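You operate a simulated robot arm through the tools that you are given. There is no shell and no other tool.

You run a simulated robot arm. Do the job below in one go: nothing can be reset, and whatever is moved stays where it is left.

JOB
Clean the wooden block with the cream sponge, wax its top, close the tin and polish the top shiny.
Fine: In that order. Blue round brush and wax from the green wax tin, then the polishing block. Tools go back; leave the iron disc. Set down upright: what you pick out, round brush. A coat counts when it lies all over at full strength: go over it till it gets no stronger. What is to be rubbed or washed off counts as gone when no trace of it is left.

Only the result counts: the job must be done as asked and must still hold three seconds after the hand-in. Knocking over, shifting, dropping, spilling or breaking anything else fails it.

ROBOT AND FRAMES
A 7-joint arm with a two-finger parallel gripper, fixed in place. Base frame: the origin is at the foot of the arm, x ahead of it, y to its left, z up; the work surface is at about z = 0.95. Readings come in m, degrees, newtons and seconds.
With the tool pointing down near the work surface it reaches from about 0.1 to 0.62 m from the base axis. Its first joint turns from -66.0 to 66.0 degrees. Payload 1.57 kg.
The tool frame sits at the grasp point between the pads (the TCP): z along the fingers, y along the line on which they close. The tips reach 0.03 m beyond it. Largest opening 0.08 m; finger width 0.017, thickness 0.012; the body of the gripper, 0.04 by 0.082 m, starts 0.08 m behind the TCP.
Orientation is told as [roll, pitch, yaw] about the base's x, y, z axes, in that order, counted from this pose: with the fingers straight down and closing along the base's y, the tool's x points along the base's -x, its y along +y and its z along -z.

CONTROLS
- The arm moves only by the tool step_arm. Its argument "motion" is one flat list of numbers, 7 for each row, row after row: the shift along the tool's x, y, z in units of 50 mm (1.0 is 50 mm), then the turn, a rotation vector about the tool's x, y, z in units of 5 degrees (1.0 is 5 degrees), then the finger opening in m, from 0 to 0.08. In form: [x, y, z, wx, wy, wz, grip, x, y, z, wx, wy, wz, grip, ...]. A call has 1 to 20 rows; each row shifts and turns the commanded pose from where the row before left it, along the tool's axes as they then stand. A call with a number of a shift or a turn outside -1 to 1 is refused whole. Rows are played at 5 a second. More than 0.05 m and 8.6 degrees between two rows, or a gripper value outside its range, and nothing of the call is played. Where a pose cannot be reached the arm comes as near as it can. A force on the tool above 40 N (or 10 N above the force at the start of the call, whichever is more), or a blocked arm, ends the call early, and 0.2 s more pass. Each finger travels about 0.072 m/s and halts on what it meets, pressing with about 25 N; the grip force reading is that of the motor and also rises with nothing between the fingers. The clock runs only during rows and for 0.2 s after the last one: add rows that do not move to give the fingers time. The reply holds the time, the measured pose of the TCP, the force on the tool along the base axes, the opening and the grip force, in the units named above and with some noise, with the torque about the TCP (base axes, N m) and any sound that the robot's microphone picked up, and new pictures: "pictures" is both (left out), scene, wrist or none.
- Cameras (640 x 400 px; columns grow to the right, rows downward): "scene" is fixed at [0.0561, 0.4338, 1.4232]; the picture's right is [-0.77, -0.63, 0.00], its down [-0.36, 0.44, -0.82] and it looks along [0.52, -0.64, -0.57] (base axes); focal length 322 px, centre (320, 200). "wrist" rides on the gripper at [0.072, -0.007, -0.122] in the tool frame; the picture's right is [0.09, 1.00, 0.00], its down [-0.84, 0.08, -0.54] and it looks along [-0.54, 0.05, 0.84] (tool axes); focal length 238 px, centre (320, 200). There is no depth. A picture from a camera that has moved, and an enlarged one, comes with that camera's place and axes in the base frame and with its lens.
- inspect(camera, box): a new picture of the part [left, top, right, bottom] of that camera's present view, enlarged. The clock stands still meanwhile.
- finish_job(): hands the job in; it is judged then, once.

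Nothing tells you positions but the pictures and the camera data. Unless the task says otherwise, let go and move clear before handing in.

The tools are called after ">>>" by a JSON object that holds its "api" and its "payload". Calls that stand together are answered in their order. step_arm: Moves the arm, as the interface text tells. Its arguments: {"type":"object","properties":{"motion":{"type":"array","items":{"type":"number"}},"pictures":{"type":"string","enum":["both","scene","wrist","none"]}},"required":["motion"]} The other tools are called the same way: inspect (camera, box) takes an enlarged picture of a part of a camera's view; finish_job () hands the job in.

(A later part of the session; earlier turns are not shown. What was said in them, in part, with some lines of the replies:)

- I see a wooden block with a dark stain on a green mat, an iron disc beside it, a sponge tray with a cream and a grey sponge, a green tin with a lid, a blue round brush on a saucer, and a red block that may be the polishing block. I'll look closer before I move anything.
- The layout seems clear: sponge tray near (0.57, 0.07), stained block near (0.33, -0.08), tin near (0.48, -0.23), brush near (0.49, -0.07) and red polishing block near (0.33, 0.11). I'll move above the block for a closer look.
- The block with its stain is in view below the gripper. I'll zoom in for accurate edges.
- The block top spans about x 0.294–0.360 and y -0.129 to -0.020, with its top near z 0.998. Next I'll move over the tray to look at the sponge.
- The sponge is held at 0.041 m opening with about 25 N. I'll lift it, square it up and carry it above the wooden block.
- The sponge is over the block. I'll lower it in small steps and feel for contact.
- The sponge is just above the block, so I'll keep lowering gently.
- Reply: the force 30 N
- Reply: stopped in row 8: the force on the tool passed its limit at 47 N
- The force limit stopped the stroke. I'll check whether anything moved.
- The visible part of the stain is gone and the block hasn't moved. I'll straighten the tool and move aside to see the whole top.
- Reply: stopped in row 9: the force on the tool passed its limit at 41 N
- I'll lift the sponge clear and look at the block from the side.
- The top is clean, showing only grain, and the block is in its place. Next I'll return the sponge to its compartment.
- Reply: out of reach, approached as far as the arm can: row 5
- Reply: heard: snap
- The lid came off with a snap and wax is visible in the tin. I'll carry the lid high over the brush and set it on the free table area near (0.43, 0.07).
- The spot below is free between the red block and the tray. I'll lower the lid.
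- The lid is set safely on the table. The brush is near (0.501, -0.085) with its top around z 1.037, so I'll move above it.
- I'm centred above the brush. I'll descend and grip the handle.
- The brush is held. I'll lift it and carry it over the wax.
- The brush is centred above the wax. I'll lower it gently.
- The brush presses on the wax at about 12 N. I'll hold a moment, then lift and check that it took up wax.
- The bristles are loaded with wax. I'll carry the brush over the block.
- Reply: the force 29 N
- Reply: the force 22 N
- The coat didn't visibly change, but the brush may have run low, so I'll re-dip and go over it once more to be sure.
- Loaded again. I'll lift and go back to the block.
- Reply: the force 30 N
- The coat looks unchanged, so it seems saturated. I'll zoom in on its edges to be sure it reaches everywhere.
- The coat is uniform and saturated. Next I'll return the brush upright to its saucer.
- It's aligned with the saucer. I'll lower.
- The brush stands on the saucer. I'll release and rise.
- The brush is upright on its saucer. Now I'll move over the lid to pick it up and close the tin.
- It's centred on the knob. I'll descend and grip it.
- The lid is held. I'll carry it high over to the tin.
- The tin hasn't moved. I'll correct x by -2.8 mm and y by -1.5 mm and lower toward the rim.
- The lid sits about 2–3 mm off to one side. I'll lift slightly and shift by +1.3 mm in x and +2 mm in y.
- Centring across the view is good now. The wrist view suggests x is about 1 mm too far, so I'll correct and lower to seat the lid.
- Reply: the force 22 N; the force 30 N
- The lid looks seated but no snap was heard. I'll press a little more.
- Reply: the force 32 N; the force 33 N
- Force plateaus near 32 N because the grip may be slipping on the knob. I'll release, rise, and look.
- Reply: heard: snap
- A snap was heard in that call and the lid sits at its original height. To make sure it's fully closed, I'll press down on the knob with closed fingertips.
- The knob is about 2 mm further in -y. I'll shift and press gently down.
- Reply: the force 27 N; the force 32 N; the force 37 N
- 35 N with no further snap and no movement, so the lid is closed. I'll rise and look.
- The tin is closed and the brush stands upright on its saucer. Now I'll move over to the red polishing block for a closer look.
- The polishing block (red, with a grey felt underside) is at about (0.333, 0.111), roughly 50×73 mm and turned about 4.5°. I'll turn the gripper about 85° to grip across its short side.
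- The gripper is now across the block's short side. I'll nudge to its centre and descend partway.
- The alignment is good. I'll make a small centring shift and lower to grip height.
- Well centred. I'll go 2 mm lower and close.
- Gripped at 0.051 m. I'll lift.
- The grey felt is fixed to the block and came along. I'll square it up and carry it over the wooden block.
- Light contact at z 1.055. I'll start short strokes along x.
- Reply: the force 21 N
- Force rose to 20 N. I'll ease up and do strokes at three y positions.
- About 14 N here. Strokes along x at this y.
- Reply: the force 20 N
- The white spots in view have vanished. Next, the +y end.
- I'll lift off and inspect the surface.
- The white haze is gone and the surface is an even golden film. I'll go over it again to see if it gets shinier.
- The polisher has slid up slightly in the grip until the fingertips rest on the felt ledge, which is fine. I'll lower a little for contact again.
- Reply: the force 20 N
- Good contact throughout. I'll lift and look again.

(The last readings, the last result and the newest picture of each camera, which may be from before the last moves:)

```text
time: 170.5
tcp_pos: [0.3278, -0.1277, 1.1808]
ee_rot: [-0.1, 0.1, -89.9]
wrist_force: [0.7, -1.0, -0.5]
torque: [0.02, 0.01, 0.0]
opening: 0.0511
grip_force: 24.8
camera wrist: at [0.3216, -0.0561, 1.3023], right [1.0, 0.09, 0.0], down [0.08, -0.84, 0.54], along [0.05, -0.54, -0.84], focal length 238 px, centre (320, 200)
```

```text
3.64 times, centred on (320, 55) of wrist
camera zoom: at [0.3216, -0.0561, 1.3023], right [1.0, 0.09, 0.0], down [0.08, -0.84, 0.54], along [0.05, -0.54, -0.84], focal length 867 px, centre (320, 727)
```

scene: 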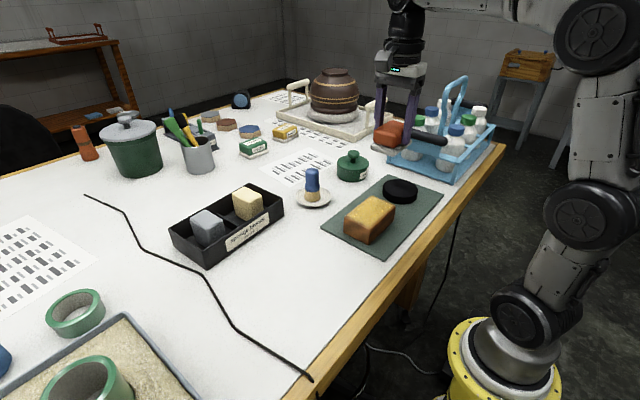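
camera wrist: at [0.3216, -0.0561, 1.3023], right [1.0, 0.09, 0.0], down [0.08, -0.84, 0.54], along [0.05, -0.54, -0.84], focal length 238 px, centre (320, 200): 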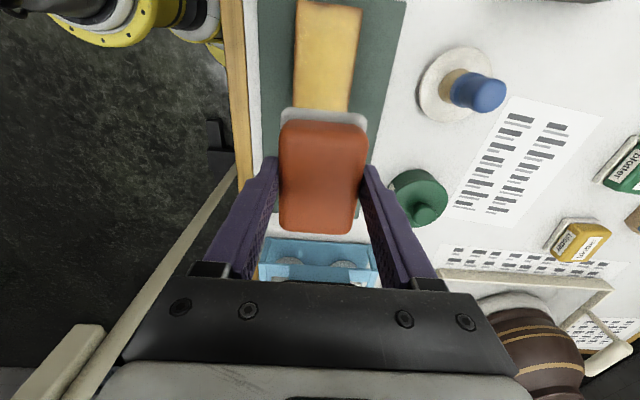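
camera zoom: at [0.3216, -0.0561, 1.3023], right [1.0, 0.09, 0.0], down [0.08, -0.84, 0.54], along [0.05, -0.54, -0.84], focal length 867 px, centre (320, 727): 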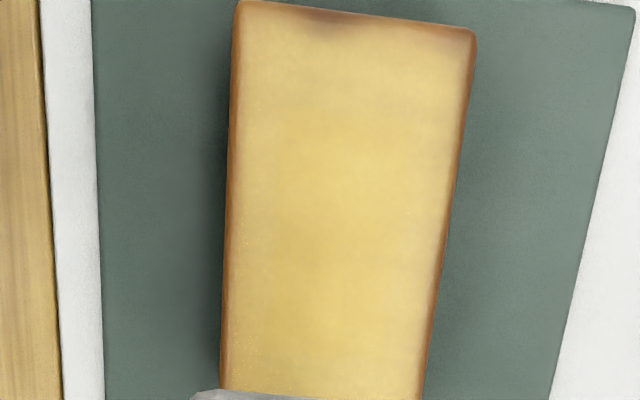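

No further change is visible. I'll zoom in closely to check for leftover haze.

>>> {"api": "inspect", "payload": {"camera": "wrist", "box": [290, 0, 370, 60]}}

>>> {"api": "inspect", "payload": {"camera": "wrist", "box": [290, 50, 370, 110]}}

>>> {"api": "inspect", "payload": {"camera": "scene", "box": [340, 190, 404, 230]}}

```text
6.67 times, centred on (330, 30) of wrist
camera zoom: at [0.3216, -0.0561, 1.3023], right [1.0, 0.09, 0.0], down [0.08, -0.84, 0.54], along [0.05, -0.54, -0.84], focal length 1589 px, centre (253, 1333)
```

zoom: 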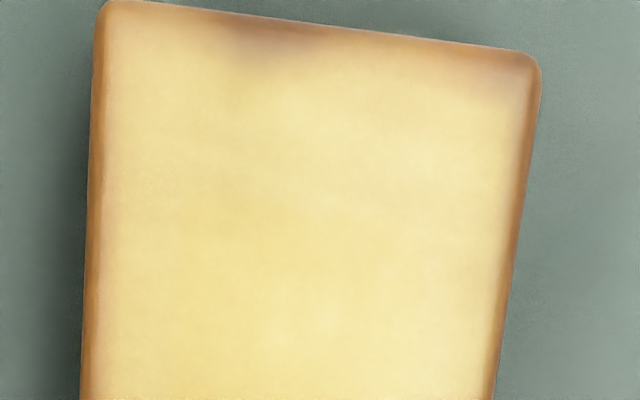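

```text
6.67 times, centred on (330, 80) of wrist
camera zoom: at [0.3216, -0.0561, 1.3023], right [1.0, 0.09, 0.0], down [0.08, -0.84, 0.54], along [0.05, -0.54, -0.84], focal length 1589 px, centre (253, 1000)
```

zoom: 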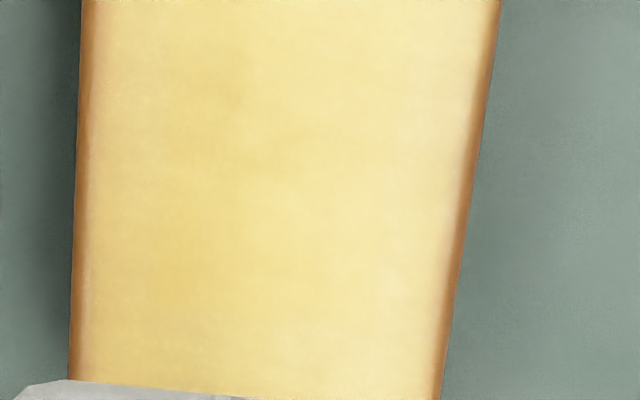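

```text
10.00 times, centred on (372, 210) of scene
camera zoom: at [0.0561, 0.4338, 1.4232], right [-0.77, -0.63, 0.0], down [-0.36, 0.44, -0.82], along [0.52, -0.64, -0.57], focal length 3222 px, centre (-200, 100)
```

zoom: 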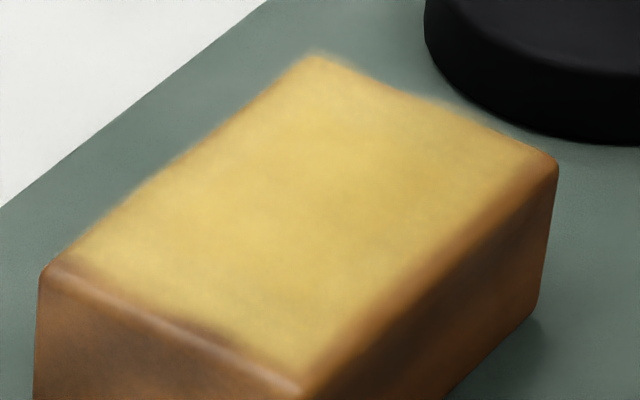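

There is no haze left and the film is even, but I can't clearly see gloss. I'll polish more to be sure and watch for changes.

>>> {"api": "step_arm", "payload": {"motion": [0.35, 0, 0.8, 0, 0, 0, 0.035, 0.35, 0, 0.8, 0, 0, 0, 0.035, 0, 0, 0.8, 0, 0, 0, 0.035, 0, 0, 0.16, 0, 0, 0, 0.035, 0, 0, 0, 0, 0, 0, 0.035], "pictures": "none"}}

```text
time: 171.7
tcp_pos: [0.327, -0.0913, 1.0508]
ee_rot: [0.0, 0.0, -89.9]
wrist_force: [0.0, -0.1, -0.3]
torque: [-0.01, 0.0, -0.03]
opening: 0.0512
grip_force: 25.0
```

>>> {"api": "step_arm", "payload": {"motion": [-0.04, 0, 0.03, 0, 0, 0, 0.035, 0, 0, 0, 0, 0, 0, 0.035], "pictures": "none"}}

```text
time: 172.3
tcp_pos: [0.3274, -0.0942, 1.0502]
ee_rot: [0.0, 0.0, -89.8]
wrist_force: [-0.5, -0.3, -0.5]
torque: [-0.01, 0.01, -0.03]
opening: 0.0513
grip_force: 25.0
```

>>> {"api": "step_arm", "payload": {"motion": [0, 0, 0.03, 0, 0, 0, 0.035, 0, 0, 0, 0, 0, 0, 0.035], "pictures": "none"}}

```text
time: 172.9
tcp_pos: [0.327, -0.0953, 1.0514]
ee_rot: [0.1, 0.0, -89.8]
wrist_force: [-5.4, 2.9, 13.6]
torque: [0.27, 0.43, 0.0]
opening: 0.0512
grip_force: 25.6
```

About 14 N. I'll do longer strokes here.

>>> {"api": "step_arm", "payload": {"motion": [0, 0.25, -0.005, 0, 0, 0, 0.035, 0, -0.25, 0, 0, 0, 0, 0.035, 0, -0.25, 0, 0, 0, 0, 0.035, 0, 0.25, 0, 0, 0, 0, 0.035, 0, 0.25, 0, 0, 0, 0, 0.035, 0, -0.25, 0, 0, 0, 0, 0.035, 0, -0.25, 0, 0, 0, 0, 0.035, 0, 0.25, 0, 0, 0, 0, 0.035, 0, 0.25, 0, 0, 0, 0, 0.035, 0, -0.25, 0, 0, 0, 0, 0.035, 0, -0.25, 0, 0, 0, 0, 0.035, 0, 0.25, 0, 0, 0, 0, 0.035, 0, 0.25, 0, 0, 0, 0, 0.035, 0, -0.25, 0, 0, 0, 0, 0.035, 0, -0.25, 0, 0, 0, 0, 0.035, 0, 0.25, 0, 0, 0, 0, 0.035], "pictures": "none"}}

```text
time: 176.3
tcp_pos: [0.3292, -0.0947, 1.0496]
ee_rot: [0.0, 0.0, -89.9]
wrist_force: [0.7, 0.0, -1.5]
torque: [0.05, 0.01, 0.01]
opening: 0.0509
grip_force: 25.1
```

>>> {"api": "step_arm", "payload": {"motion": [0.2, 0, 0, 0, 0, 0, 0.035, 0.2, 0, 0.03, 0, 0, 0, 0.035, 0, 0, 0, 0, 0, 0, 0.035], "pictures": "none"}}

```text
time: 177.1
tcp_pos: [0.3278, -0.0769, 1.049]
ee_rot: [0.0, -0.1, -89.9]
wrist_force: [0.1, -3.6, 8.3]
torque: [-0.07, 0.23, 0.12]
opening: 0.0511
grip_force: 24.5
```

>>> {"api": "step_arm", "payload": {"motion": [0, 0.25, 0.004, 0, 0, 0, 0.035, 0, -0.25, 0, 0, 0, 0, 0.035, 0, -0.25, 0, 0, 0, 0, 0.035, 0, 0.25, 0, 0, 0, 0, 0.035, 0, 0.25, 0, 0, 0, 0, 0.035, 0, -0.25, 0, 0, 0, 0, 0.035, 0, -0.25, 0, 0, 0, 0, 0.035, 0, 0.25, 0, 0, 0, 0, 0.035, 0, 0.25, 0, 0, 0, 0, 0.035, 0, -0.25, 0, 0, 0, 0, 0.035, 0, -0.25, 0, 0, 0, 0, 0.035, 0, 0.25, 0, 0, 0, 0, 0.035], "pictures": "none"}}

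```text
time: 179.7
tcp_pos: [0.3272, -0.0753, 1.0469]
ee_rot: [-0.3, -0.2, -90.0]
wrist_force: [-15.0, -0.7, 29.5]
torque: [-0.11, 0.23, -0.07]
opening: 0.0511
grip_force: 25.3
```

Force climbed to 30 N; I'll ease up and shift to the +y end.

>>> {"api": "step_arm", "payload": {"motion": [0, 0, -0.05, 0, 0, 0, 0.035, 0.2, 0, 0, 0, 0, 0, 0.035, 0.2, 0, 0, 0, 0, 0, 0.035, 0, 0, 0, 0, 0, 0, 0.035], "pictures": "scene"}}

>>> {"api": "inspect", "payload": {"camera": "scene", "box": [340, 160, 420, 220]}}

```text
time: 180.7
tcp_pos: [0.3276, -0.055, 1.0492]
ee_rot: [-0.1, 0.0, -89.8]
wrist_force: [0.0, -0.2, -0.1]
torque: [0.01, 0.04, 0.02]
opening: 0.0514
grip_force: 24.7
```

scene: 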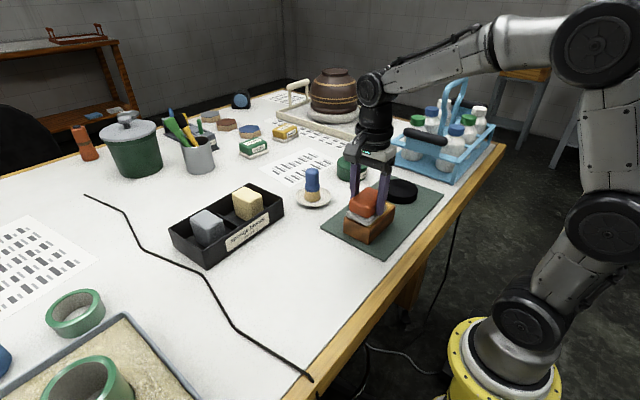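

```text
6.67 times, centred on (380, 190) of scene
camera zoom: at [0.0561, 0.4338, 1.4232], right [-0.77, -0.63, 0.0], down [-0.36, 0.44, -0.82], along [0.52, -0.64, -0.57], focal length 2148 px, centre (-80, 267)
```

zoom: 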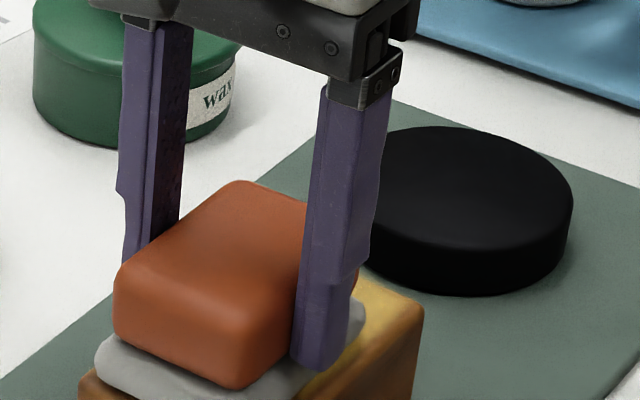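

>>> {"api": "step_arm", "payload": {"motion": [0, 0, 0.035, 0, 0, 0, 0.035, 0, 0, 0, 0, 0, 0, 0.035], "pictures": "none"}}

```text
time: 181.3
tcp_pos: [0.3277, -0.0552, 1.0481]
ee_rot: [0.0, 0.0, -89.8]
wrist_force: [-0.7, -0.1, -0.1]
torque: [0.03, 0.02, -0.01]
opening: 0.0511
grip_force: 25.0
```

>>> {"api": "step_arm", "payload": {"motion": [0, 0, 0.025, 0, 0, 0, 0.035, 0, 0, 0, 0, 0, 0, 0.035], "pictures": "none"}}

```text
time: 181.9
tcp_pos: [0.3297, -0.0548, 1.0477]
ee_rot: [0.1, -0.1, -89.9]
wrist_force: [-4.8, 1.6, 12.4]
torque: [0.08, 0.36, 0.0]
opening: 0.051
grip_force: 24.7
```

>>> {"api": "step_arm", "payload": {"motion": [0, 0.25, -0.01, 0, 0, 0, 0.035, 0, -0.25, 0, 0, 0, 0, 0.035, 0, -0.25, 0, 0, 0, 0, 0.035, 0, 0.25, 0, 0, 0, 0, 0.035, 0, 0.25, 0, 0, 0, 0, 0.035, 0, -0.25, 0, 0, 0, 0, 0.035, 0, -0.25, 0, 0, 0, 0, 0.035, 0, 0.25, 0, 0, 0, 0, 0.035, 0, 0.25, 0, 0, 0, 0, 0.035, 0, -0.25, 0, 0, 0, 0, 0.035, 0, -0.25, 0, 0, 0, 0, 0.035, 0, 0.25, 0, 0, 0, 0, 0.035], "pictures": "none"}}

```text
time: 184.5
tcp_pos: [0.3276, -0.055, 1.0476]
ee_rot: [-0.2, 0.0, -89.9]
wrist_force: [-3.6, -1.6, 7.9]
torque: [-0.05, -0.01, 0.01]
opening: 0.0512
grip_force: 24.7
```

I'll lift and inspect again from the same viewpoint.

>>> {"api": "step_arm", "payload": {"motion": [0, 0, -0.8, 0, 0, 0, 0.035, -0.3, 0, -0.8, 0, 0, 0, 0.035, -0.6, 0, -0.7, 0, 0, 0, 0.035, -0.6, 0, -0.35, 0, 0, 0, 0.035, 0, 0, 0, 0, 0, 0, 0.035], "pictures": "both"}}

>>> {"api": "inspect", "payload": {"camera": "scene", "box": [330, 170, 430, 250]}}

>>> {"api": "inspect", "payload": {"camera": "wrist", "box": [240, 0, 400, 110]}}

```text
time: 185.7
tcp_pos: [0.3268, -0.1302, 1.1809]
ee_rot: [-0.1, -0.1, -89.9]
wrist_force: [-1.0, -0.5, -1.1]
torque: [0.0, -0.02, -0.01]
opening: 0.0511
grip_force: 24.9
camera wrist: at [0.3207, -0.0587, 1.3029], right [1.0, 0.09, 0.0], down [0.08, -0.84, 0.54], along [0.05, -0.54, -0.84], focal length 238 px, centre (320, 200)
```

scene: 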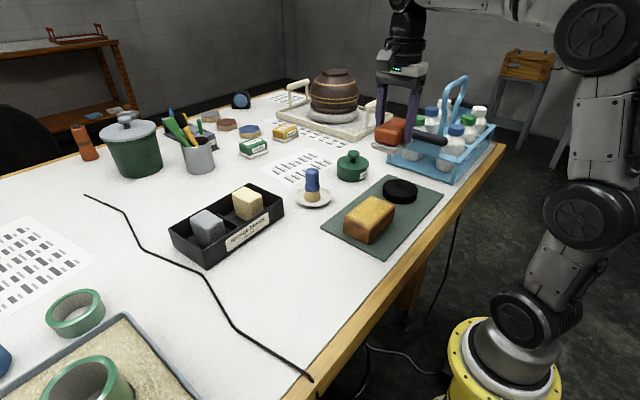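
wrist: 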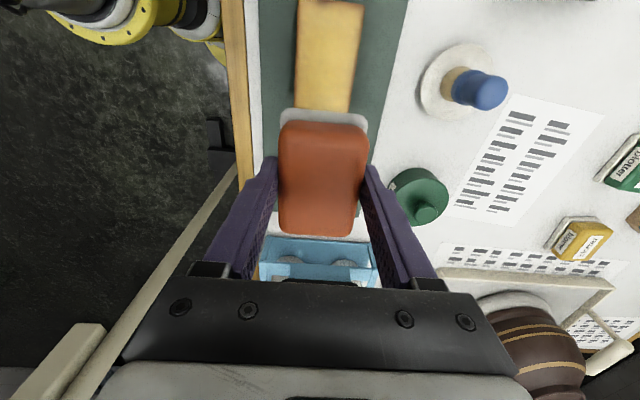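

```text
5.00 times, centred on (380, 210) of scene
camera zoom: at [0.0561, 0.4338, 1.4232], right [-0.77, -0.63, 0.0], down [-0.36, 0.44, -0.82], along [0.52, -0.64, -0.57], focal length 1611 px, centre (20, 150)
```

zoom: 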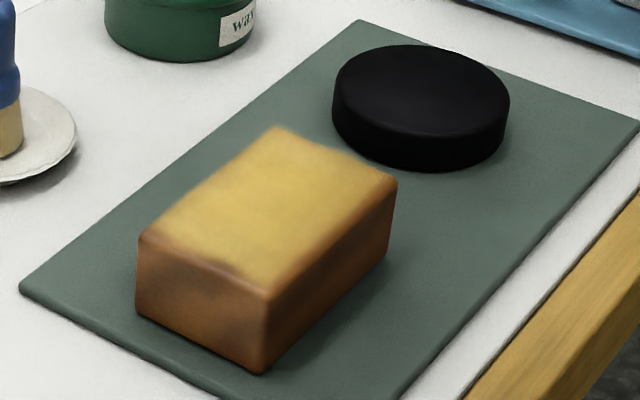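

```text
3.64 times, centred on (320, 55) of wrist
camera zoom: at [0.3207, -0.0587, 1.3029], right [1.0, 0.09, 0.0], down [0.08, -0.84, 0.54], along [0.05, -0.54, -0.84], focal length 867 px, centre (320, 727)
```

zoom: 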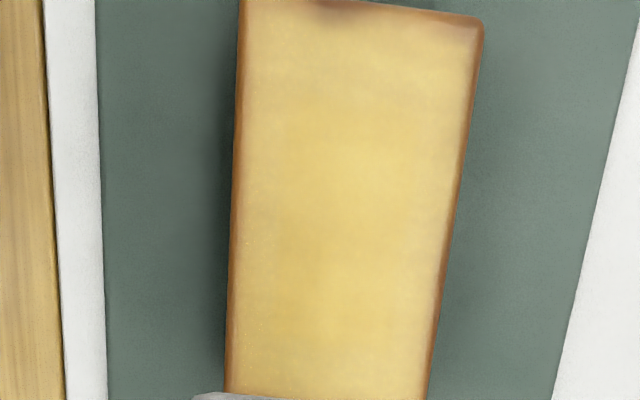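

No further change after repeated polishing, so the finish is at its limit. I'll return the polishing block to its place.

>>> {"api": "step_arm", "payload": {"motion": [0.81, 0.014, 0, 0, 0, 0, 0.035, 0.81, 0.014, 0, 0, 0, 0, 0.035, 0.81, 0.014, 0, 0, 0, 0, 0.035, 0.81, 0.014, 0, 0, 0, 0, 0.035, 0.81, 0.014, 0, 0, 0, 0, 0.035, 0.81, 0.014, 0, 0, 0, 0, 0.035, 0, 0, 0.6, 0, 0, -1, 0.035, 0, 0, 0.9, 0, 0, 0, 0.035, 0, 0, 0.8, 0, 0, 0, 0.035, 0, 0, 0, 0, 0, 0, 0.035], "pictures": "both"}}

>>> {"api": "inspect", "payload": {"camera": "scene", "box": [260, 195, 380, 295]}}

```text
time: 187.9
tcp_pos: [0.3328, 0.1112, 1.0655]
ee_rot: [0.0, 0.0, -84.9]
wrist_force: [1.2, 0.7, -1.3]
torque: [0.03, -0.03, -0.02]
opening: 0.0512
grip_force: 25.4
camera wrist: at [0.3208, 0.1833, 1.1874], right [0.98, 0.18, 0.0], down [0.15, -0.83, 0.54], along [0.1, -0.53, -0.84], focal length 238 px, centre (320, 200)
```

scene: 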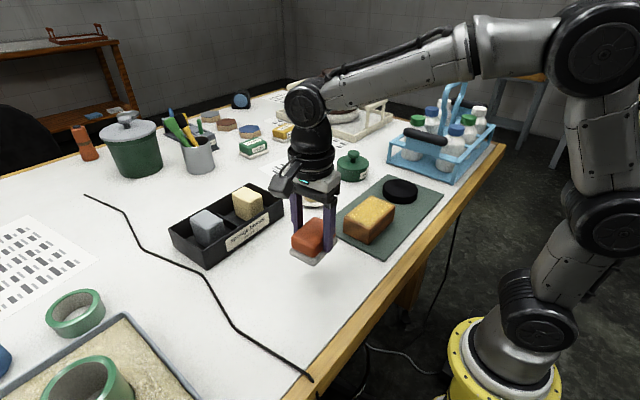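
wrist: 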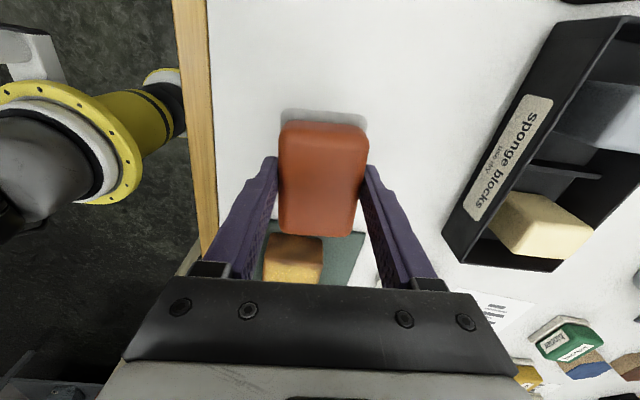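

```text
4.00 times, centred on (320, 245) of scene
camera zoom: at [0.0561, 0.4338, 1.4232], right [-0.77, -0.63, 0.0], down [-0.36, 0.44, -0.82], along [0.52, -0.64, -0.57], focal length 1289 px, centre (320, 20)
```

zoom: 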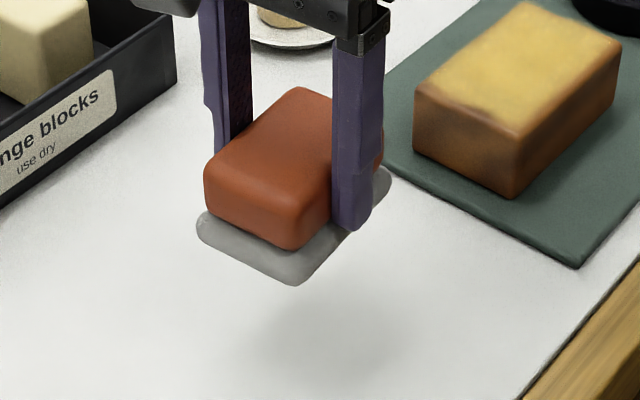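

>>> {"api": "step_arm", "payload": {"motion": [0.024, -0.038, 0.4, 0, 0, 0, 0.035, 0, 0, 0.4, 0, 0, 0, 0.035, 0, 0, 0.4, 0, 0, 0, 0.035, 0, 0, 0, 0, 0, 0, 0.035], "pictures": "none"}}

```text
time: 188.9
tcp_pos: [0.3295, 0.1128, 1.0047]
ee_rot: [0.0, 0.0, -84.9]
wrist_force: [-0.9, -0.2, -0.3]
torque: [0.02, -0.02, -0.02]
opening: 0.0513
grip_force: 25.0
```

>>> {"api": "step_arm", "payload": {"motion": [0, 0.01, 0.06, 0, 0, 0, 0.035, 0, 0, 0.04, 0, 0, 0, 0.035, 0, 0, 0, 0, 0, 0, 0.035], "pictures": "none"}}

```text
time: 189.7
tcp_pos: [0.33, 0.112, 0.9991]
ee_rot: [-0.1, 0.0, -84.8]
wrist_force: [-0.7, -0.2, -1.2]
torque: [0.0, 0.0, -0.04]
opening: 0.0512
grip_force: 24.7
```

>>> {"api": "step_arm", "payload": {"motion": [0, 0, 0.04, 0, 0, 0, 0.035, 0, 0, 0.03, 0, 0, 0, 0.035, 0, 0, 0, 0, 0, 0, 0.035], "pictures": "none"}}

```text
time: 190.5
tcp_pos: [0.3309, 0.1117, 0.996]
ee_rot: [-0.1, 0.0, -84.9]
wrist_force: [-1.0, -0.4, 0.4]
torque: [0.04, -0.02, 0.0]
opening: 0.0513
grip_force: 25.3
```

>>> {"api": "step_arm", "payload": {"motion": [0, 0, 0.03, 0, 0, 0, 0.035, 0, 0, 0, 0, 0, 0, 0.035], "pictures": "none"}}

```text
time: 191.1
tcp_pos: [0.3288, 0.1136, 0.9969]
ee_rot: [0.1, 0.1, -84.8]
wrist_force: [-9.0, -2.2, 20.8]
torque: [-0.18, 0.51, 0.0]
opening: 0.0511
grip_force: 25.2
```

The polishing block rests on the table. I'll ease up and release.

>>> {"api": "step_arm", "payload": {"motion": [0, 0, -0.03, 0, 0, 0, 0.035, 0, 0, 0, 0, 0, 0, 0.07, 0, 0, 0, 0, 0, 0, 0.075, 0, 0, 0, 0, 0, 0, 0.075, 0, 0, -0.4, 0, 0, 0, 0.075, 0, 0, -0.9, 0, 0, 0, 0.075, 0, 0, -0.9, 0, 0, 0, 0.075, 0, 0, 0, 0, 0, 0, 0.075], "pictures": "both"}}

>>> {"api": "inspect", "payload": {"camera": "scene", "box": [270, 225, 370, 305]}}

>>> {"api": "inspect", "payload": {"camera": "wrist", "box": [200, 40, 440, 220]}}

```text
time: 192.9
tcp_pos: [0.33, 0.1139, 1.1051]
ee_rot: [0.0, 0.0, -84.9]
wrist_force: [0.2, -0.4, -0.9]
torque: [0.0, -0.03, 0.0]
opening: 0.0746
grip_force: 0.0
camera wrist: at [0.3174, 0.1849, 1.2283], right [0.98, 0.18, 0.0], down [0.15, -0.83, 0.54], along [0.1, -0.53, -0.84], focal length 238 px, centre (320, 200)
```

scene: 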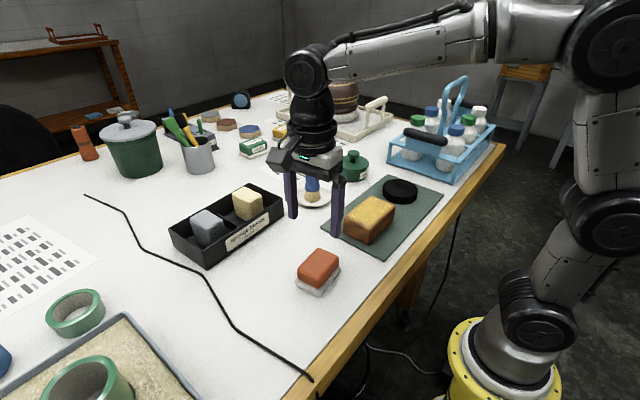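
wrist: 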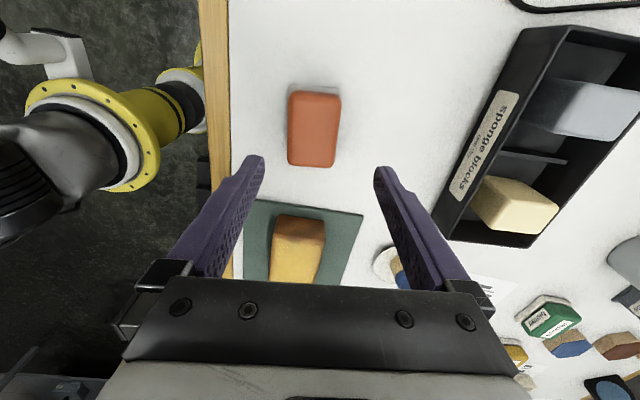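

```text
5.00 times, centred on (320, 265) of scene
camera zoom: at [0.0561, 0.4338, 1.4232], right [-0.77, -0.63, 0.0], down [-0.36, 0.44, -0.82], along [0.52, -0.64, -0.57], focal length 1611 px, centre (320, -125)
```

zoom: 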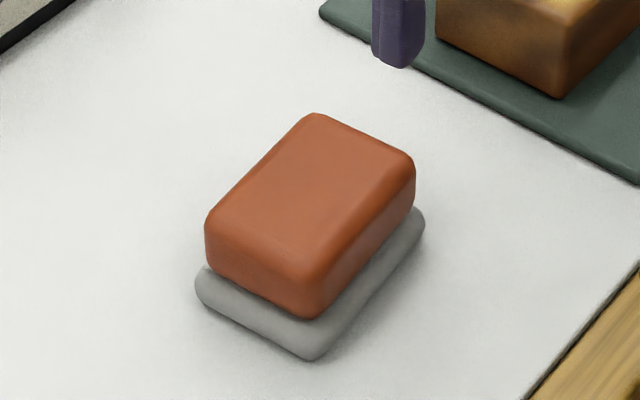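

```text
2.22 times, centred on (320, 130) of wrist
camera zoom: at [0.3174, 0.1849, 1.2283], right [0.98, 0.18, 0.0], down [0.15, -0.83, 0.54], along [0.1, -0.53, -0.84], focal length 530 px, centre (320, 356)
```

zoom: 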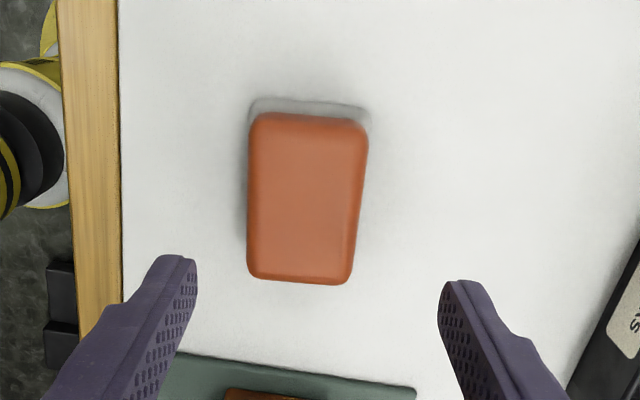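

The polishing block sits about 6 mm closer to the base than originally. I'll re-grip it and move it back precisely.

>>> {"api": "step_arm", "payload": {"motion": [0, -0.11, 0.5, 0, 0, 0, 0.075, 0, 0, 0.7, 0, 0, 0, 0.075, 0, 0, 0.7, 0, 0, 0, 0.075, 0, 0, 0.1, 0, 0, 0, 0.075, 0, 0, 0, 0, 0, 0, 0.075], "pictures": "both"}}

>>> {"api": "inspect", "payload": {"camera": "wrist", "box": [200, 60, 440, 240]}}

>>> {"api": "inspect", "payload": {"camera": "scene", "box": [260, 215, 380, 315]}}

```text
time: 194.1
tcp_pos: [0.3242, 0.1112, 1.0047]
ee_rot: [0.0, 0.0, -84.9]
wrist_force: [0.0, -0.5, -0.3]
torque: [-0.01, 0.01, -0.03]
opening: 0.0752
grip_force: 0.1
camera wrist: at [0.3115, 0.1841, 1.1264], right [0.98, 0.18, 0.0], down [0.15, -0.83, 0.54], along [0.1, -0.53, -0.84], focal length 238 px, centre (320, 200)
```

scene: 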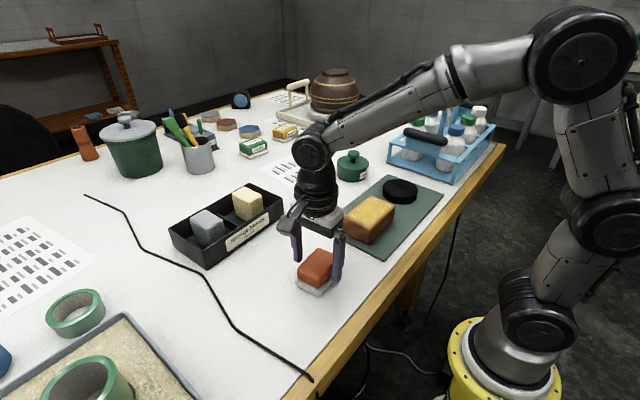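
wrist: 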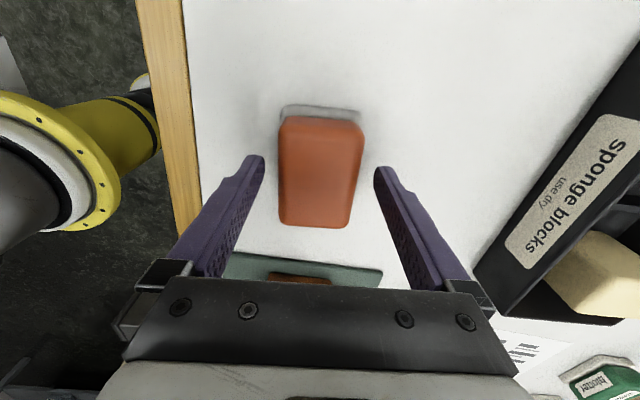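

```text
2.22 times, centred on (320, 150) of wrist
camera zoom: at [0.3115, 0.1841, 1.1264], right [0.98, 0.18, 0.0], down [0.15, -0.83, 0.54], along [0.1, -0.53, -0.84], focal length 530 px, centre (320, 311)
```

zoom: 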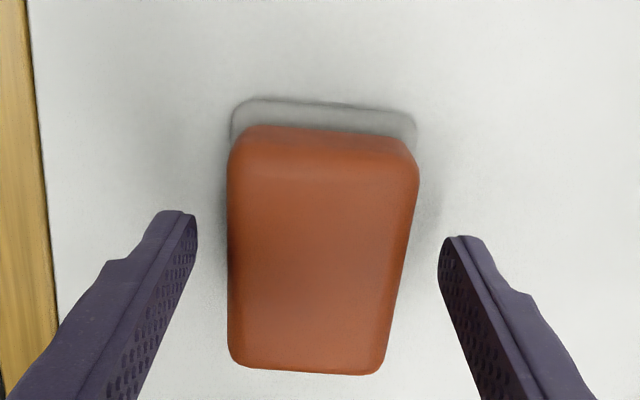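

```text
4.00 times, centred on (320, 265) of scene
camera zoom: at [0.0561, 0.4338, 1.4232], right [-0.77, -0.63, 0.0], down [-0.36, 0.44, -0.82], along [0.52, -0.64, -0.57], focal length 1289 px, centre (320, -60)
```

zoom: 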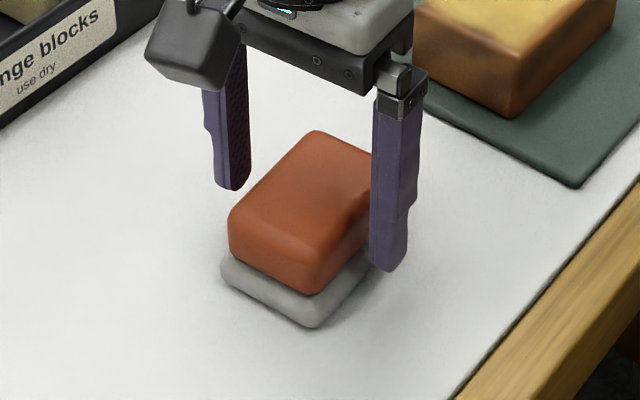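

The offset from the original spot is 7 mm in x. I'll grip, lift slightly, shift back, and set down.

>>> {"api": "step_arm", "payload": {"motion": [0, 0, 0.04, 0, 0, 0, 0.075, 0, 0, 0, 0, 0, 0, 0.035, 0, 0, 0, 0, 0, 0, 0.035, 0, 0, 0, 0, 0, 0, 0.035, 0, 0, -0.3, 0, 0, 0, 0.035, -0.013, 0.145, 0, 0, 0, 0, 0.035, 0, 0, 0, 0, 0, 0, 0.035], "pictures": "wrist"}}

```text
time: 195.7
tcp_pos: [0.332, 0.1134, 1.0189]
ee_rot: [0.0, 0.0, -84.8]
wrist_force: [0.0, 0.6, -1.6]
torque: [0.01, 0.03, 0.0]
opening: 0.0513
grip_force: 24.8
camera wrist: at [0.32, 0.1847, 1.1406], right [0.98, 0.18, 0.0], down [0.15, -0.83, 0.54], along [0.1, -0.53, -0.84], focal length 238 px, centre (320, 200)
```

wrist: 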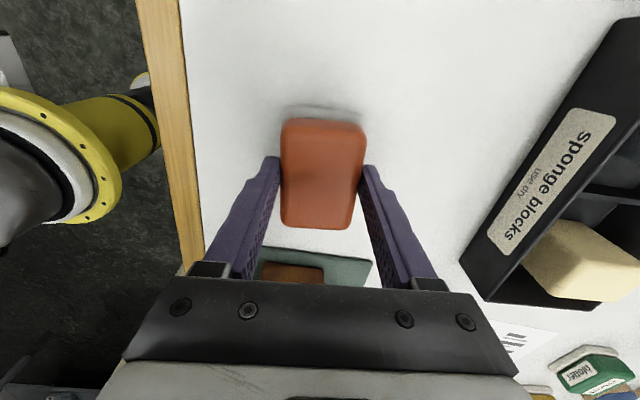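

>>> {"api": "step_arm", "payload": {"motion": [0, -0.02, 0.15, 0, 0, 0, 0.035, 0, 0, 0.11, 0, 0, 0, 0.035, 0, 0, 0.03, 0, 0, 0, 0.035, 0, 0, 0, 0, 0, 0, 0.035], "pictures": "none"}}

```text
time: 196.7
tcp_pos: [0.33, 0.1126, 1.0042]
ee_rot: [0.1, 0.0, -84.9]
wrist_force: [0.1, 0.2, -0.2]
torque: [0.01, 0.03, 0.0]
opening: 0.051
grip_force: 24.7
```

>>> {"api": "step_arm", "payload": {"motion": [0, 0, 0.025, 0, 0, 0, 0.035, 0, 0, 0, 0, 0, 0, 0.035], "pictures": "none"}}

```text
time: 197.3
tcp_pos: [0.3303, 0.1123, 1.0041]
ee_rot: [0.0, 0.0, -84.8]
wrist_force: [0.2, 0.2, 0.2]
torque: [0.02, -0.04, 0.02]
opening: 0.0512
grip_force: 24.8
```

>>> {"api": "step_arm", "payload": {"motion": [0, 0, 0.02, 0, 0, 0, 0.035, 0, 0, 0, 0, 0, 0, 0.035], "pictures": "none"}}

```text
time: 197.9
tcp_pos: [0.3306, 0.113, 1.003]
ee_rot: [0.1, -0.1, -84.9]
wrist_force: [-4.8, 1.0, 12.2]
torque: [-0.21, 0.36, -0.08]
opening: 0.0514
grip_force: 24.9
```

It's in contact. I'll ease slightly, release and rise.

>>> {"api": "step_arm", "payload": {"motion": [0, 0, -0.02, 0, 0, 0, 0.035, 0, 0, 0, 0, 0, 0, 0.035, 0, 0, 0, 0, 0, 0, 0.075, 0, 0, 0, 0, 0, 0, 0.075, 0, 0, 0, 0, 0, 0, 0.075, 0, 0, -0.4, 0, 0, 0, 0.075, 0, 0, -0.9, 0, 0, 0, 0.075, 0, 0, -0.9, 0, 0, 0, 0.075, 0, 0, 0, 0, 0, 0, 0.075], "pictures": "both"}}

>>> {"api": "inspect", "payload": {"camera": "scene", "box": [270, 225, 370, 305]}}

>>> {"api": "inspect", "payload": {"camera": "scene", "box": [330, 170, 430, 250]}}

```text
time: 199.9
tcp_pos: [0.3328, 0.112, 1.1153]
ee_rot: [0.0, 0.0, -84.8]
wrist_force: [-0.6, -0.4, 0.0]
torque: [-0.02, 0.02, -0.02]
opening: 0.0752
grip_force: 0.1
camera wrist: at [0.3197, 0.1837, 1.2367], right [0.98, 0.18, 0.0], down [0.15, -0.83, 0.54], along [0.1, -0.53, -0.84], focal length 238 px, centre (320, 200)
```

scene: 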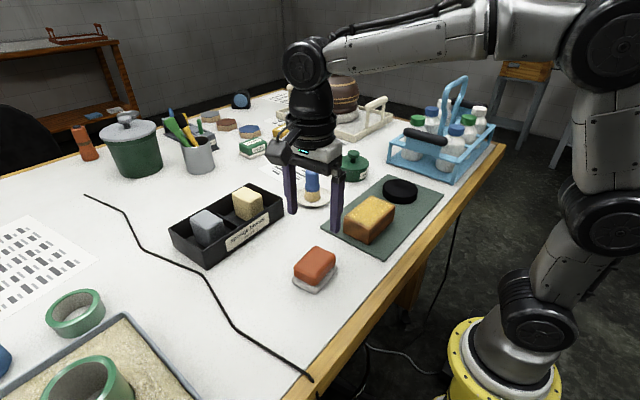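
wrist: 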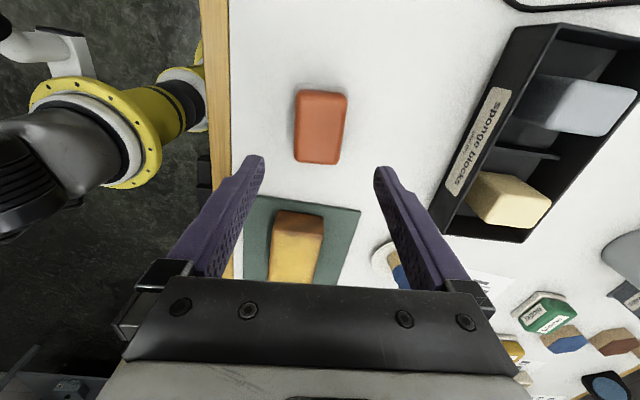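

```text
5.00 times, centred on (320, 265) of scene
camera zoom: at [0.0561, 0.4338, 1.4232], right [-0.77, -0.63, 0.0], down [-0.36, 0.44, -0.82], along [0.52, -0.64, -0.57], focal length 1611 px, centre (320, -125)
```

zoom: 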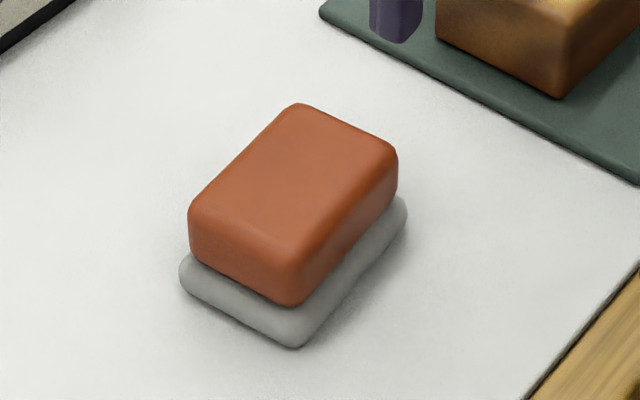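

```text
5.00 times, centred on (380, 210) of scene
camera zoom: at [0.0561, 0.4338, 1.4232], right [-0.77, -0.63, 0.0], down [-0.36, 0.44, -0.82], along [0.52, -0.64, -0.57], focal length 1611 px, centre (20, 150)
```

zoom: 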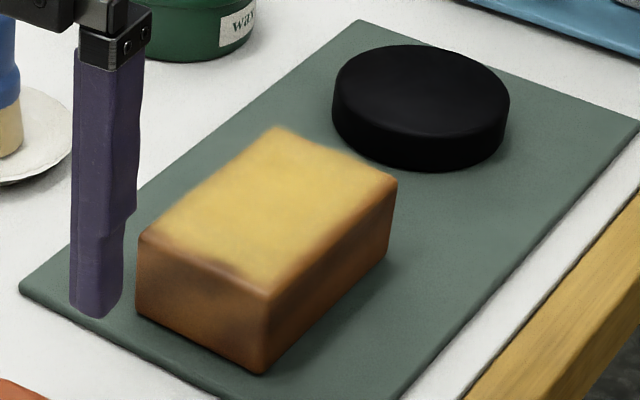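

The polishing block is back in its exact spot. I'll turn the gripper back and look at the top from the earlier viewpoint to judge the shine.

>>> {"api": "step_arm", "payload": {"motion": [0, 0, -0.3, 0, 0, -1, 0.07, 0, 0, -0.3, 0, 0, -1, 0.07, 0, 0, 0, 0, 0, -1, 0.07, 0, 0, 0, 0, 0, -1, 0.07, 0, 0, 0, 0, 0, -1, 0.07, 0, 0, 0, 0, 0, -1, 0.07, 0, 0, 0, 0, 0, -1, 0.07, 0, 0, 0, 0, 0, -1, 0.07, 0, 0, 0, 0, 0, -1, 0.07, 0, 0, 0, 0, 0, -1, 0.07, 0, 0, 0, 0, 0, -1, 0.07, 0, 0, 0, 0, 0, -1, 0.07, 0, 0, 0, 0, 0, -1, 0.07, 0, 0, 0, 0, 0, -1, 0.07, 0, 0, 0, 0, 0, -1, 0.07, 0, 0, 0, 0, 0, -1, 0.07, 0, 0, 0, 0, 0, -0.96, 0.07, -0.2, -0.68, 0, 0, 0, 0, 0.07, 0, -0.68, 0, 0, 0, 0, 0.07, 0, 0, 0, 0, 0, 0, 0.07], "pictures": "both"}}

>>> {"api": "inspect", "payload": {"camera": "wrist", "box": [140, 45, 280, 140]}}

```text
time: 204.1
tcp_pos: [0.341, 0.0441, 1.145]
ee_rot: [-0.1, -0.1, 0.0]
wrist_force: [0.9, -0.1, 0.0]
torque: [-0.02, 0.01, 0.02]
opening: 0.0699
grip_force: 0.1
camera wrist: at [0.2693, 0.0388, 1.2662], right [-0.09, 1.0, 0.0], down [0.84, 0.08, 0.54], along [0.54, 0.05, -0.84], focal length 238 px, centre (320, 200)
```

scene: 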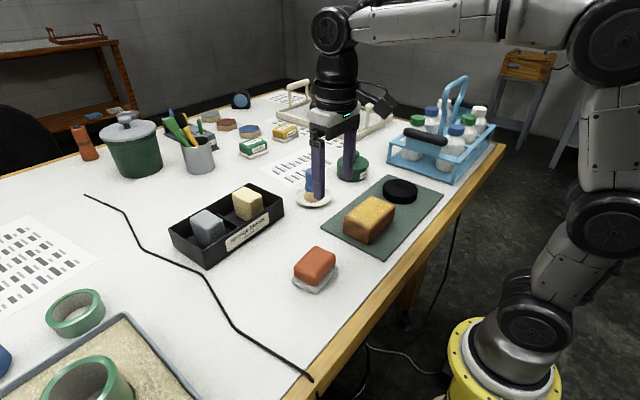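
wrist: 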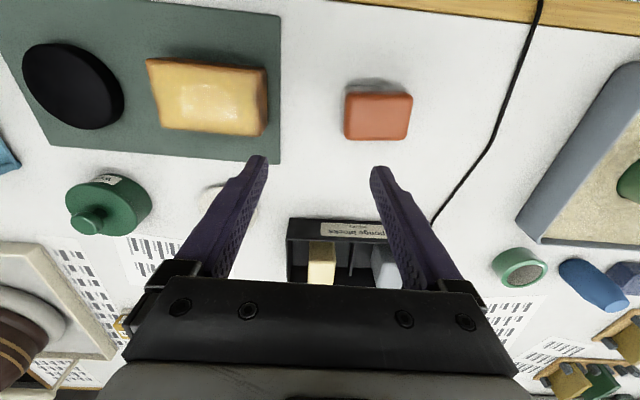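

```text
4.21 times, centred on (210, 92) of wrist
camera zoom: at [0.2693, 0.0388, 1.2662], right [-0.09, 1.0, 0.0], down [0.84, 0.08, 0.54], along [0.54, 0.05, -0.84], focal length 1004 px, centre (783, 653)
```

zoom: 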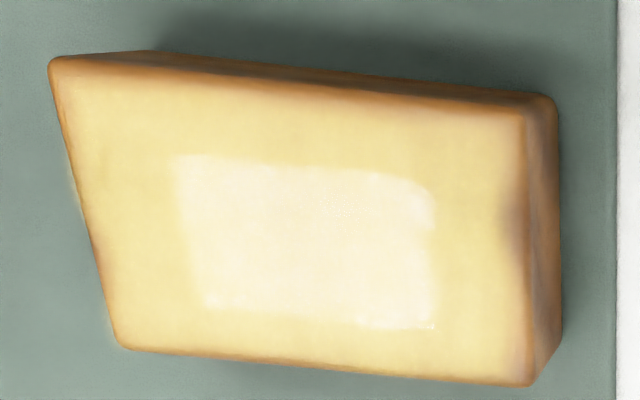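

A crisp reflection of the lamp now shows on the top, so the surface is glossy. I'll shift the camera to check the gloss over other parts of the top.

>>> {"api": "step_arm", "payload": {"motion": [0.6, 0, 0, 0, 0, 0, 0.07, 0, -0.6, 0, 0, 0, 0, 0.07, 0, 0, 0, 0, 0, 0, 0.07], "pictures": "wrist"}}

>>> {"api": "inspect", "payload": {"camera": "wrist", "box": [150, 50, 310, 160]}}

```text
time: 204.9
tcp_pos: [0.3109, 0.0131, 1.1421]
ee_rot: [0.0, 0.1, 0.0]
wrist_force: [0.3, 0.2, -0.6]
torque: [0.0, 0.0, 0.03]
opening: 0.07
grip_force: 0.1
camera wrist: at [0.2398, 0.0074, 1.2646], right [-0.09, 1.0, 0.0], down [0.84, 0.08, 0.54], along [0.54, 0.05, -0.84], focal length 238 px, centre (320, 200)
```

wrist: 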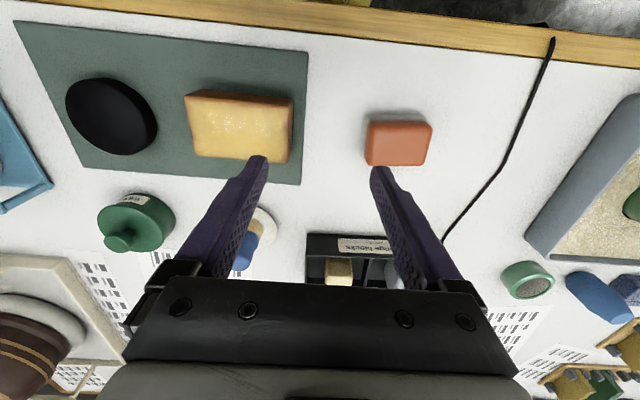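

```text
3.64 times, centred on (230, 105) of wrist
camera zoom: at [0.2398, 0.0074, 1.2646], right [-0.09, 1.0, 0.0], down [0.84, 0.08, 0.54], along [0.54, 0.05, -0.84], focal length 867 px, centre (647, 546)
```

zoom: 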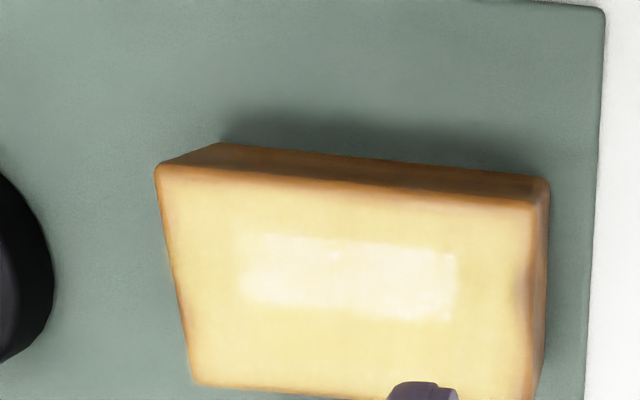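

>>> {"api": "step_arm", "payload": {"motion": [0, -0.8, 0, 0, 0, 0, 0.07, 0, -0.8, 0, 0, 0, 0, 0.07, 0, 0, 0, 0, 0, 0, 0.07], "pictures": "wrist"}}

>>> {"api": "inspect", "payload": {"camera": "wrist", "box": [240, 60, 400, 170]}}

```text
time: 205.7
tcp_pos: [0.3107, -0.0667, 1.1437]
ee_rot: [0.0, 0.0, -0.1]
wrist_force: [-0.4, -0.4, 0.4]
torque: [-0.02, -0.03, -0.02]
opening: 0.0701
grip_force: 0.2
camera wrist: at [0.2394, -0.073, 1.2658], right [-0.09, 1.0, 0.0], down [0.84, 0.08, 0.54], along [0.54, 0.05, -0.84], focal length 238 px, centre (320, 200)
```

wrist: 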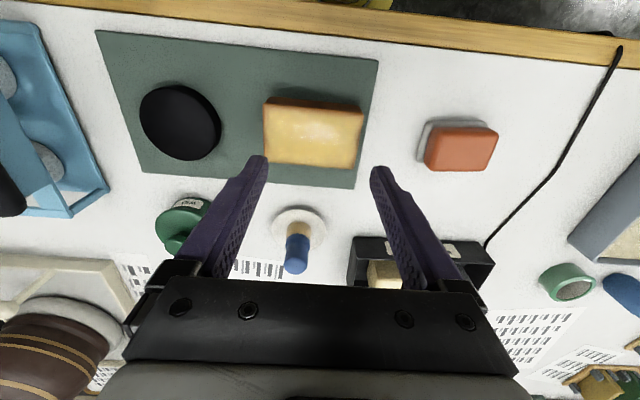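

```text
3.64 times, centred on (320, 115) of wrist
camera zoom: at [0.2394, -0.073, 1.2658], right [-0.09, 1.0, 0.0], down [0.84, 0.08, 0.54], along [0.54, 0.05, -0.84], focal length 867 px, centre (320, 509)
```

zoom: 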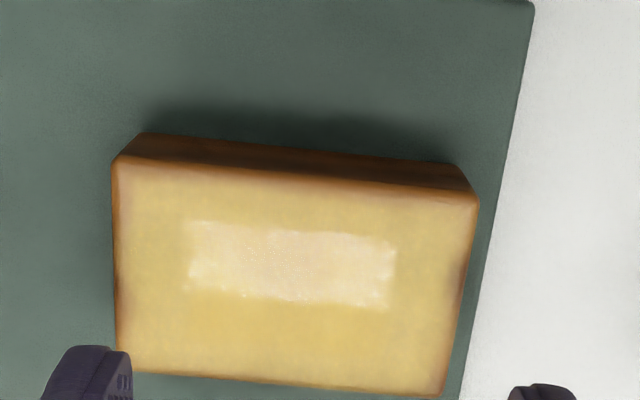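

>>> {"api": "inspect", "payload": {"camera": "scene", "box": [330, 170, 430, 250]}}

>>> {"api": "inspect", "payload": {"camera": "wrist", "box": [255, 85, 375, 175]}}

```text
5.00 times, centred on (380, 210) of scene
camera zoom: at [0.0561, 0.4338, 1.4232], right [-0.77, -0.63, 0.0], down [-0.36, 0.44, -0.82], along [0.52, -0.64, -0.57], focal length 1611 px, centre (20, 150)
```

zoom: 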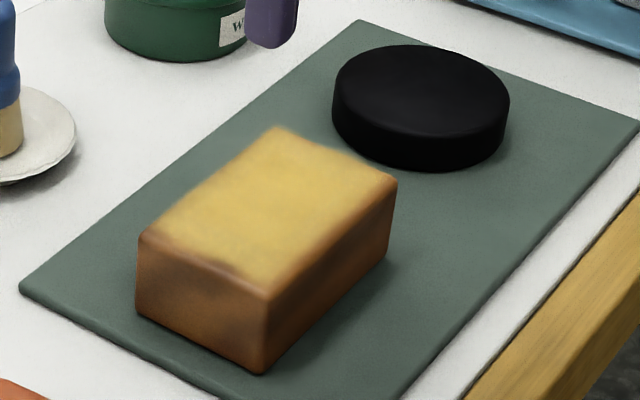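

```text
4.44 times, centred on (315, 130) of wrist
camera zoom: at [0.2394, -0.073, 1.2658], right [-0.09, 1.0, 0.0], down [0.84, 0.08, 0.54], along [0.54, 0.05, -0.84], focal length 1059 px, centre (342, 511)
```

zoom: 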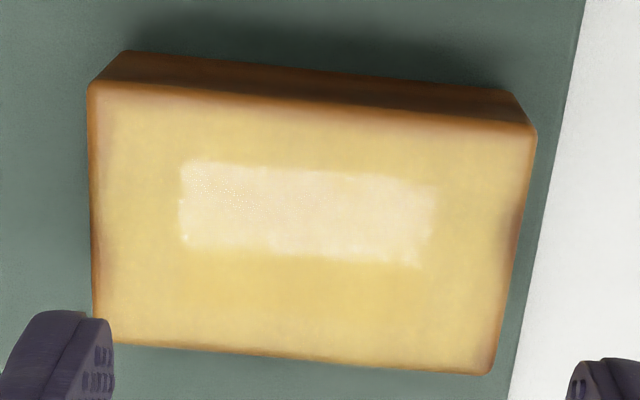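

The gloss shows on the polished top, and everything is back in place. I'll raise the arm clear and do a last overall check.

>>> {"api": "step_arm", "payload": {"motion": [0, 0.3, -0.8, 0, 0, 0, 0.08, 0, 0.6, -0.7, 0, 0, 0, 0.08, 0, 0.6, -0.5, 0, 0, 0, 0.08, 0, 0, 0, 0, 0, 0, 0.08], "pictures": "both"}}

>>> {"api": "inspect", "payload": {"camera": "scene", "box": [280, 130, 460, 300]}}

>>> {"api": "inspect", "payload": {"camera": "scene", "box": [150, 160, 350, 300]}}

>>> {"api": "inspect", "payload": {"camera": "wrist", "box": [70, 30, 420, 270]}}

```text
time: 206.7
tcp_pos: [0.3092, 0.0119, 1.2428]
ee_rot: [0.0, 0.0, 0.0]
wrist_force: [0.7, 1.0, -0.4]
torque: [-0.01, -0.01, 0.0]
opening: 0.0801
grip_force: 0.1
camera wrist: at [0.2393, 0.0052, 1.3658], right [-0.09, 1.0, 0.0], down [0.84, 0.08, 0.54], along [0.54, 0.05, -0.84], focal length 238 px, centre (320, 200)
```

scene: 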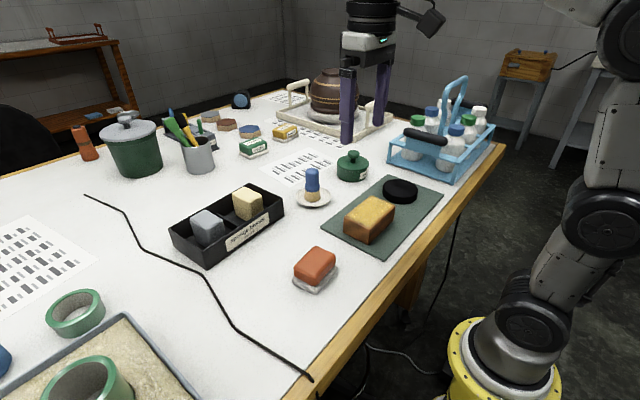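
wrist: 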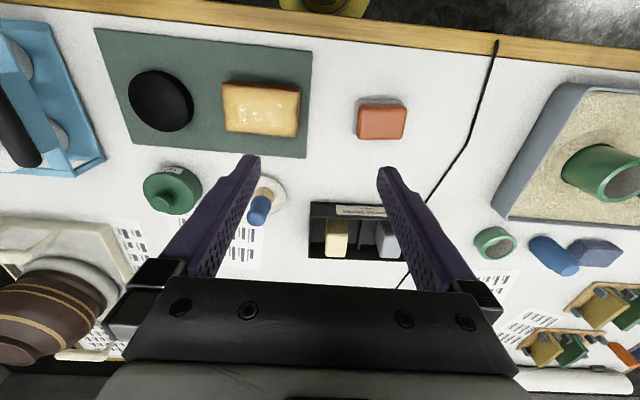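

```text
2.35 times, centred on (370, 215) of scene
camera zoom: at [0.0561, 0.4338, 1.4232], right [-0.77, -0.63, 0.0], down [-0.36, 0.44, -0.82], along [0.52, -0.64, -0.57], focal length 758 px, centre (202, 165)
```

zoom: 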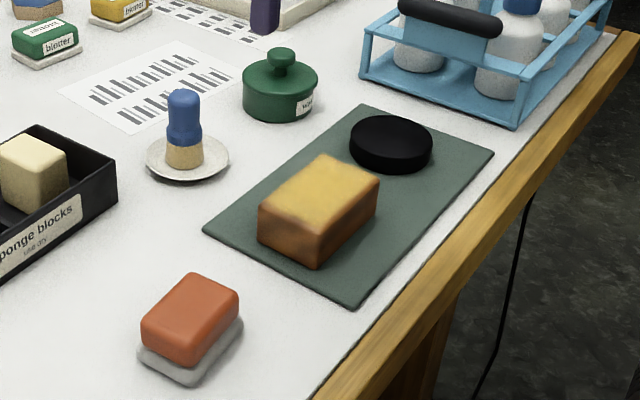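

```text
2.86 times, centred on (250, 230) of scene
camera zoom: at [0.0561, 0.4338, 1.4232], right [-0.77, -0.63, 0.0], down [-0.36, 0.44, -0.82], along [0.52, -0.64, -0.57], focal length 920 px, centre (520, 114)
```

zoom: 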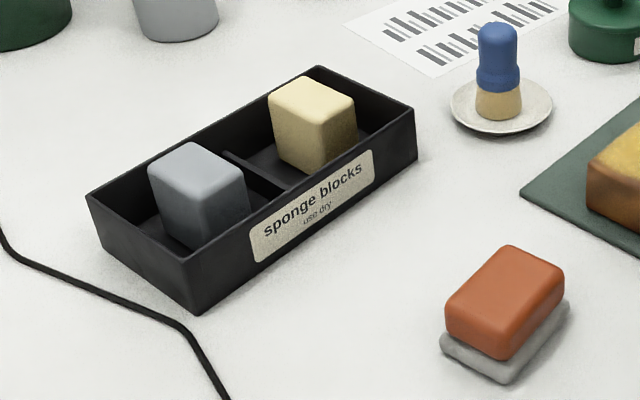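

```text
1.67 times, centred on (245, 150) of wrist
camera zoom: at [0.2393, 0.0052, 1.3658], right [-0.09, 1.0, 0.0], down [0.84, 0.08, 0.54], along [0.54, 0.05, -0.84], focal length 397 px, centre (445, 283)
```

zoom: 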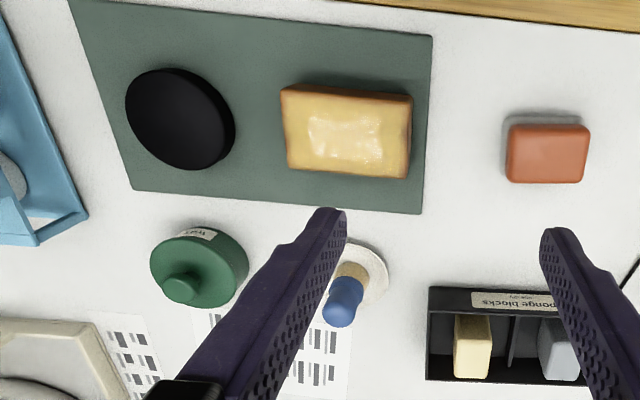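

The block is clean, evenly waxed and glossy, and it shifted only about 2–3 mm on the mat during rubbing. The tin is closed. The sponge, brush and polishing block are back upright in their places, the iron disc is untouched, and the arm is clear, so I'm handing in.

>>> {"api": "finish_job", "payload": {}}

```text
The job is handed in.
```

I handed in the job with all four steps done in the order you asked.

- **Cleaned:** I rubbed the top of the wooden block with the cream sponge until only wood grain showed. The sponge is back upright in its compartment.
- **Waxed:** I went over the top with the blue round brush until a fresh load of wax made no visible difference. The brush stands upright on its saucer.
- **Tin closed:** The lid is back on the green tin, at its original height and within about 2 mm of centre. I heard it snap as I let go, and pressing on the knob afterwards moved it no further. I did not test it by pulling.
- **Polished:** I polished with the red felt-backed block until the white haze was gone and two more passes changed nothing. A bright patch of gloss shows in the middle of the top, but only from some angles, so I could not confirm the shine all the way to the edges. The polishing block is back where it was.

The wooden block crept about 2–3 mm on the mat during rubbing. The iron disc was not touched and nothing else looked moved. The gripper is empty and clear of the table.
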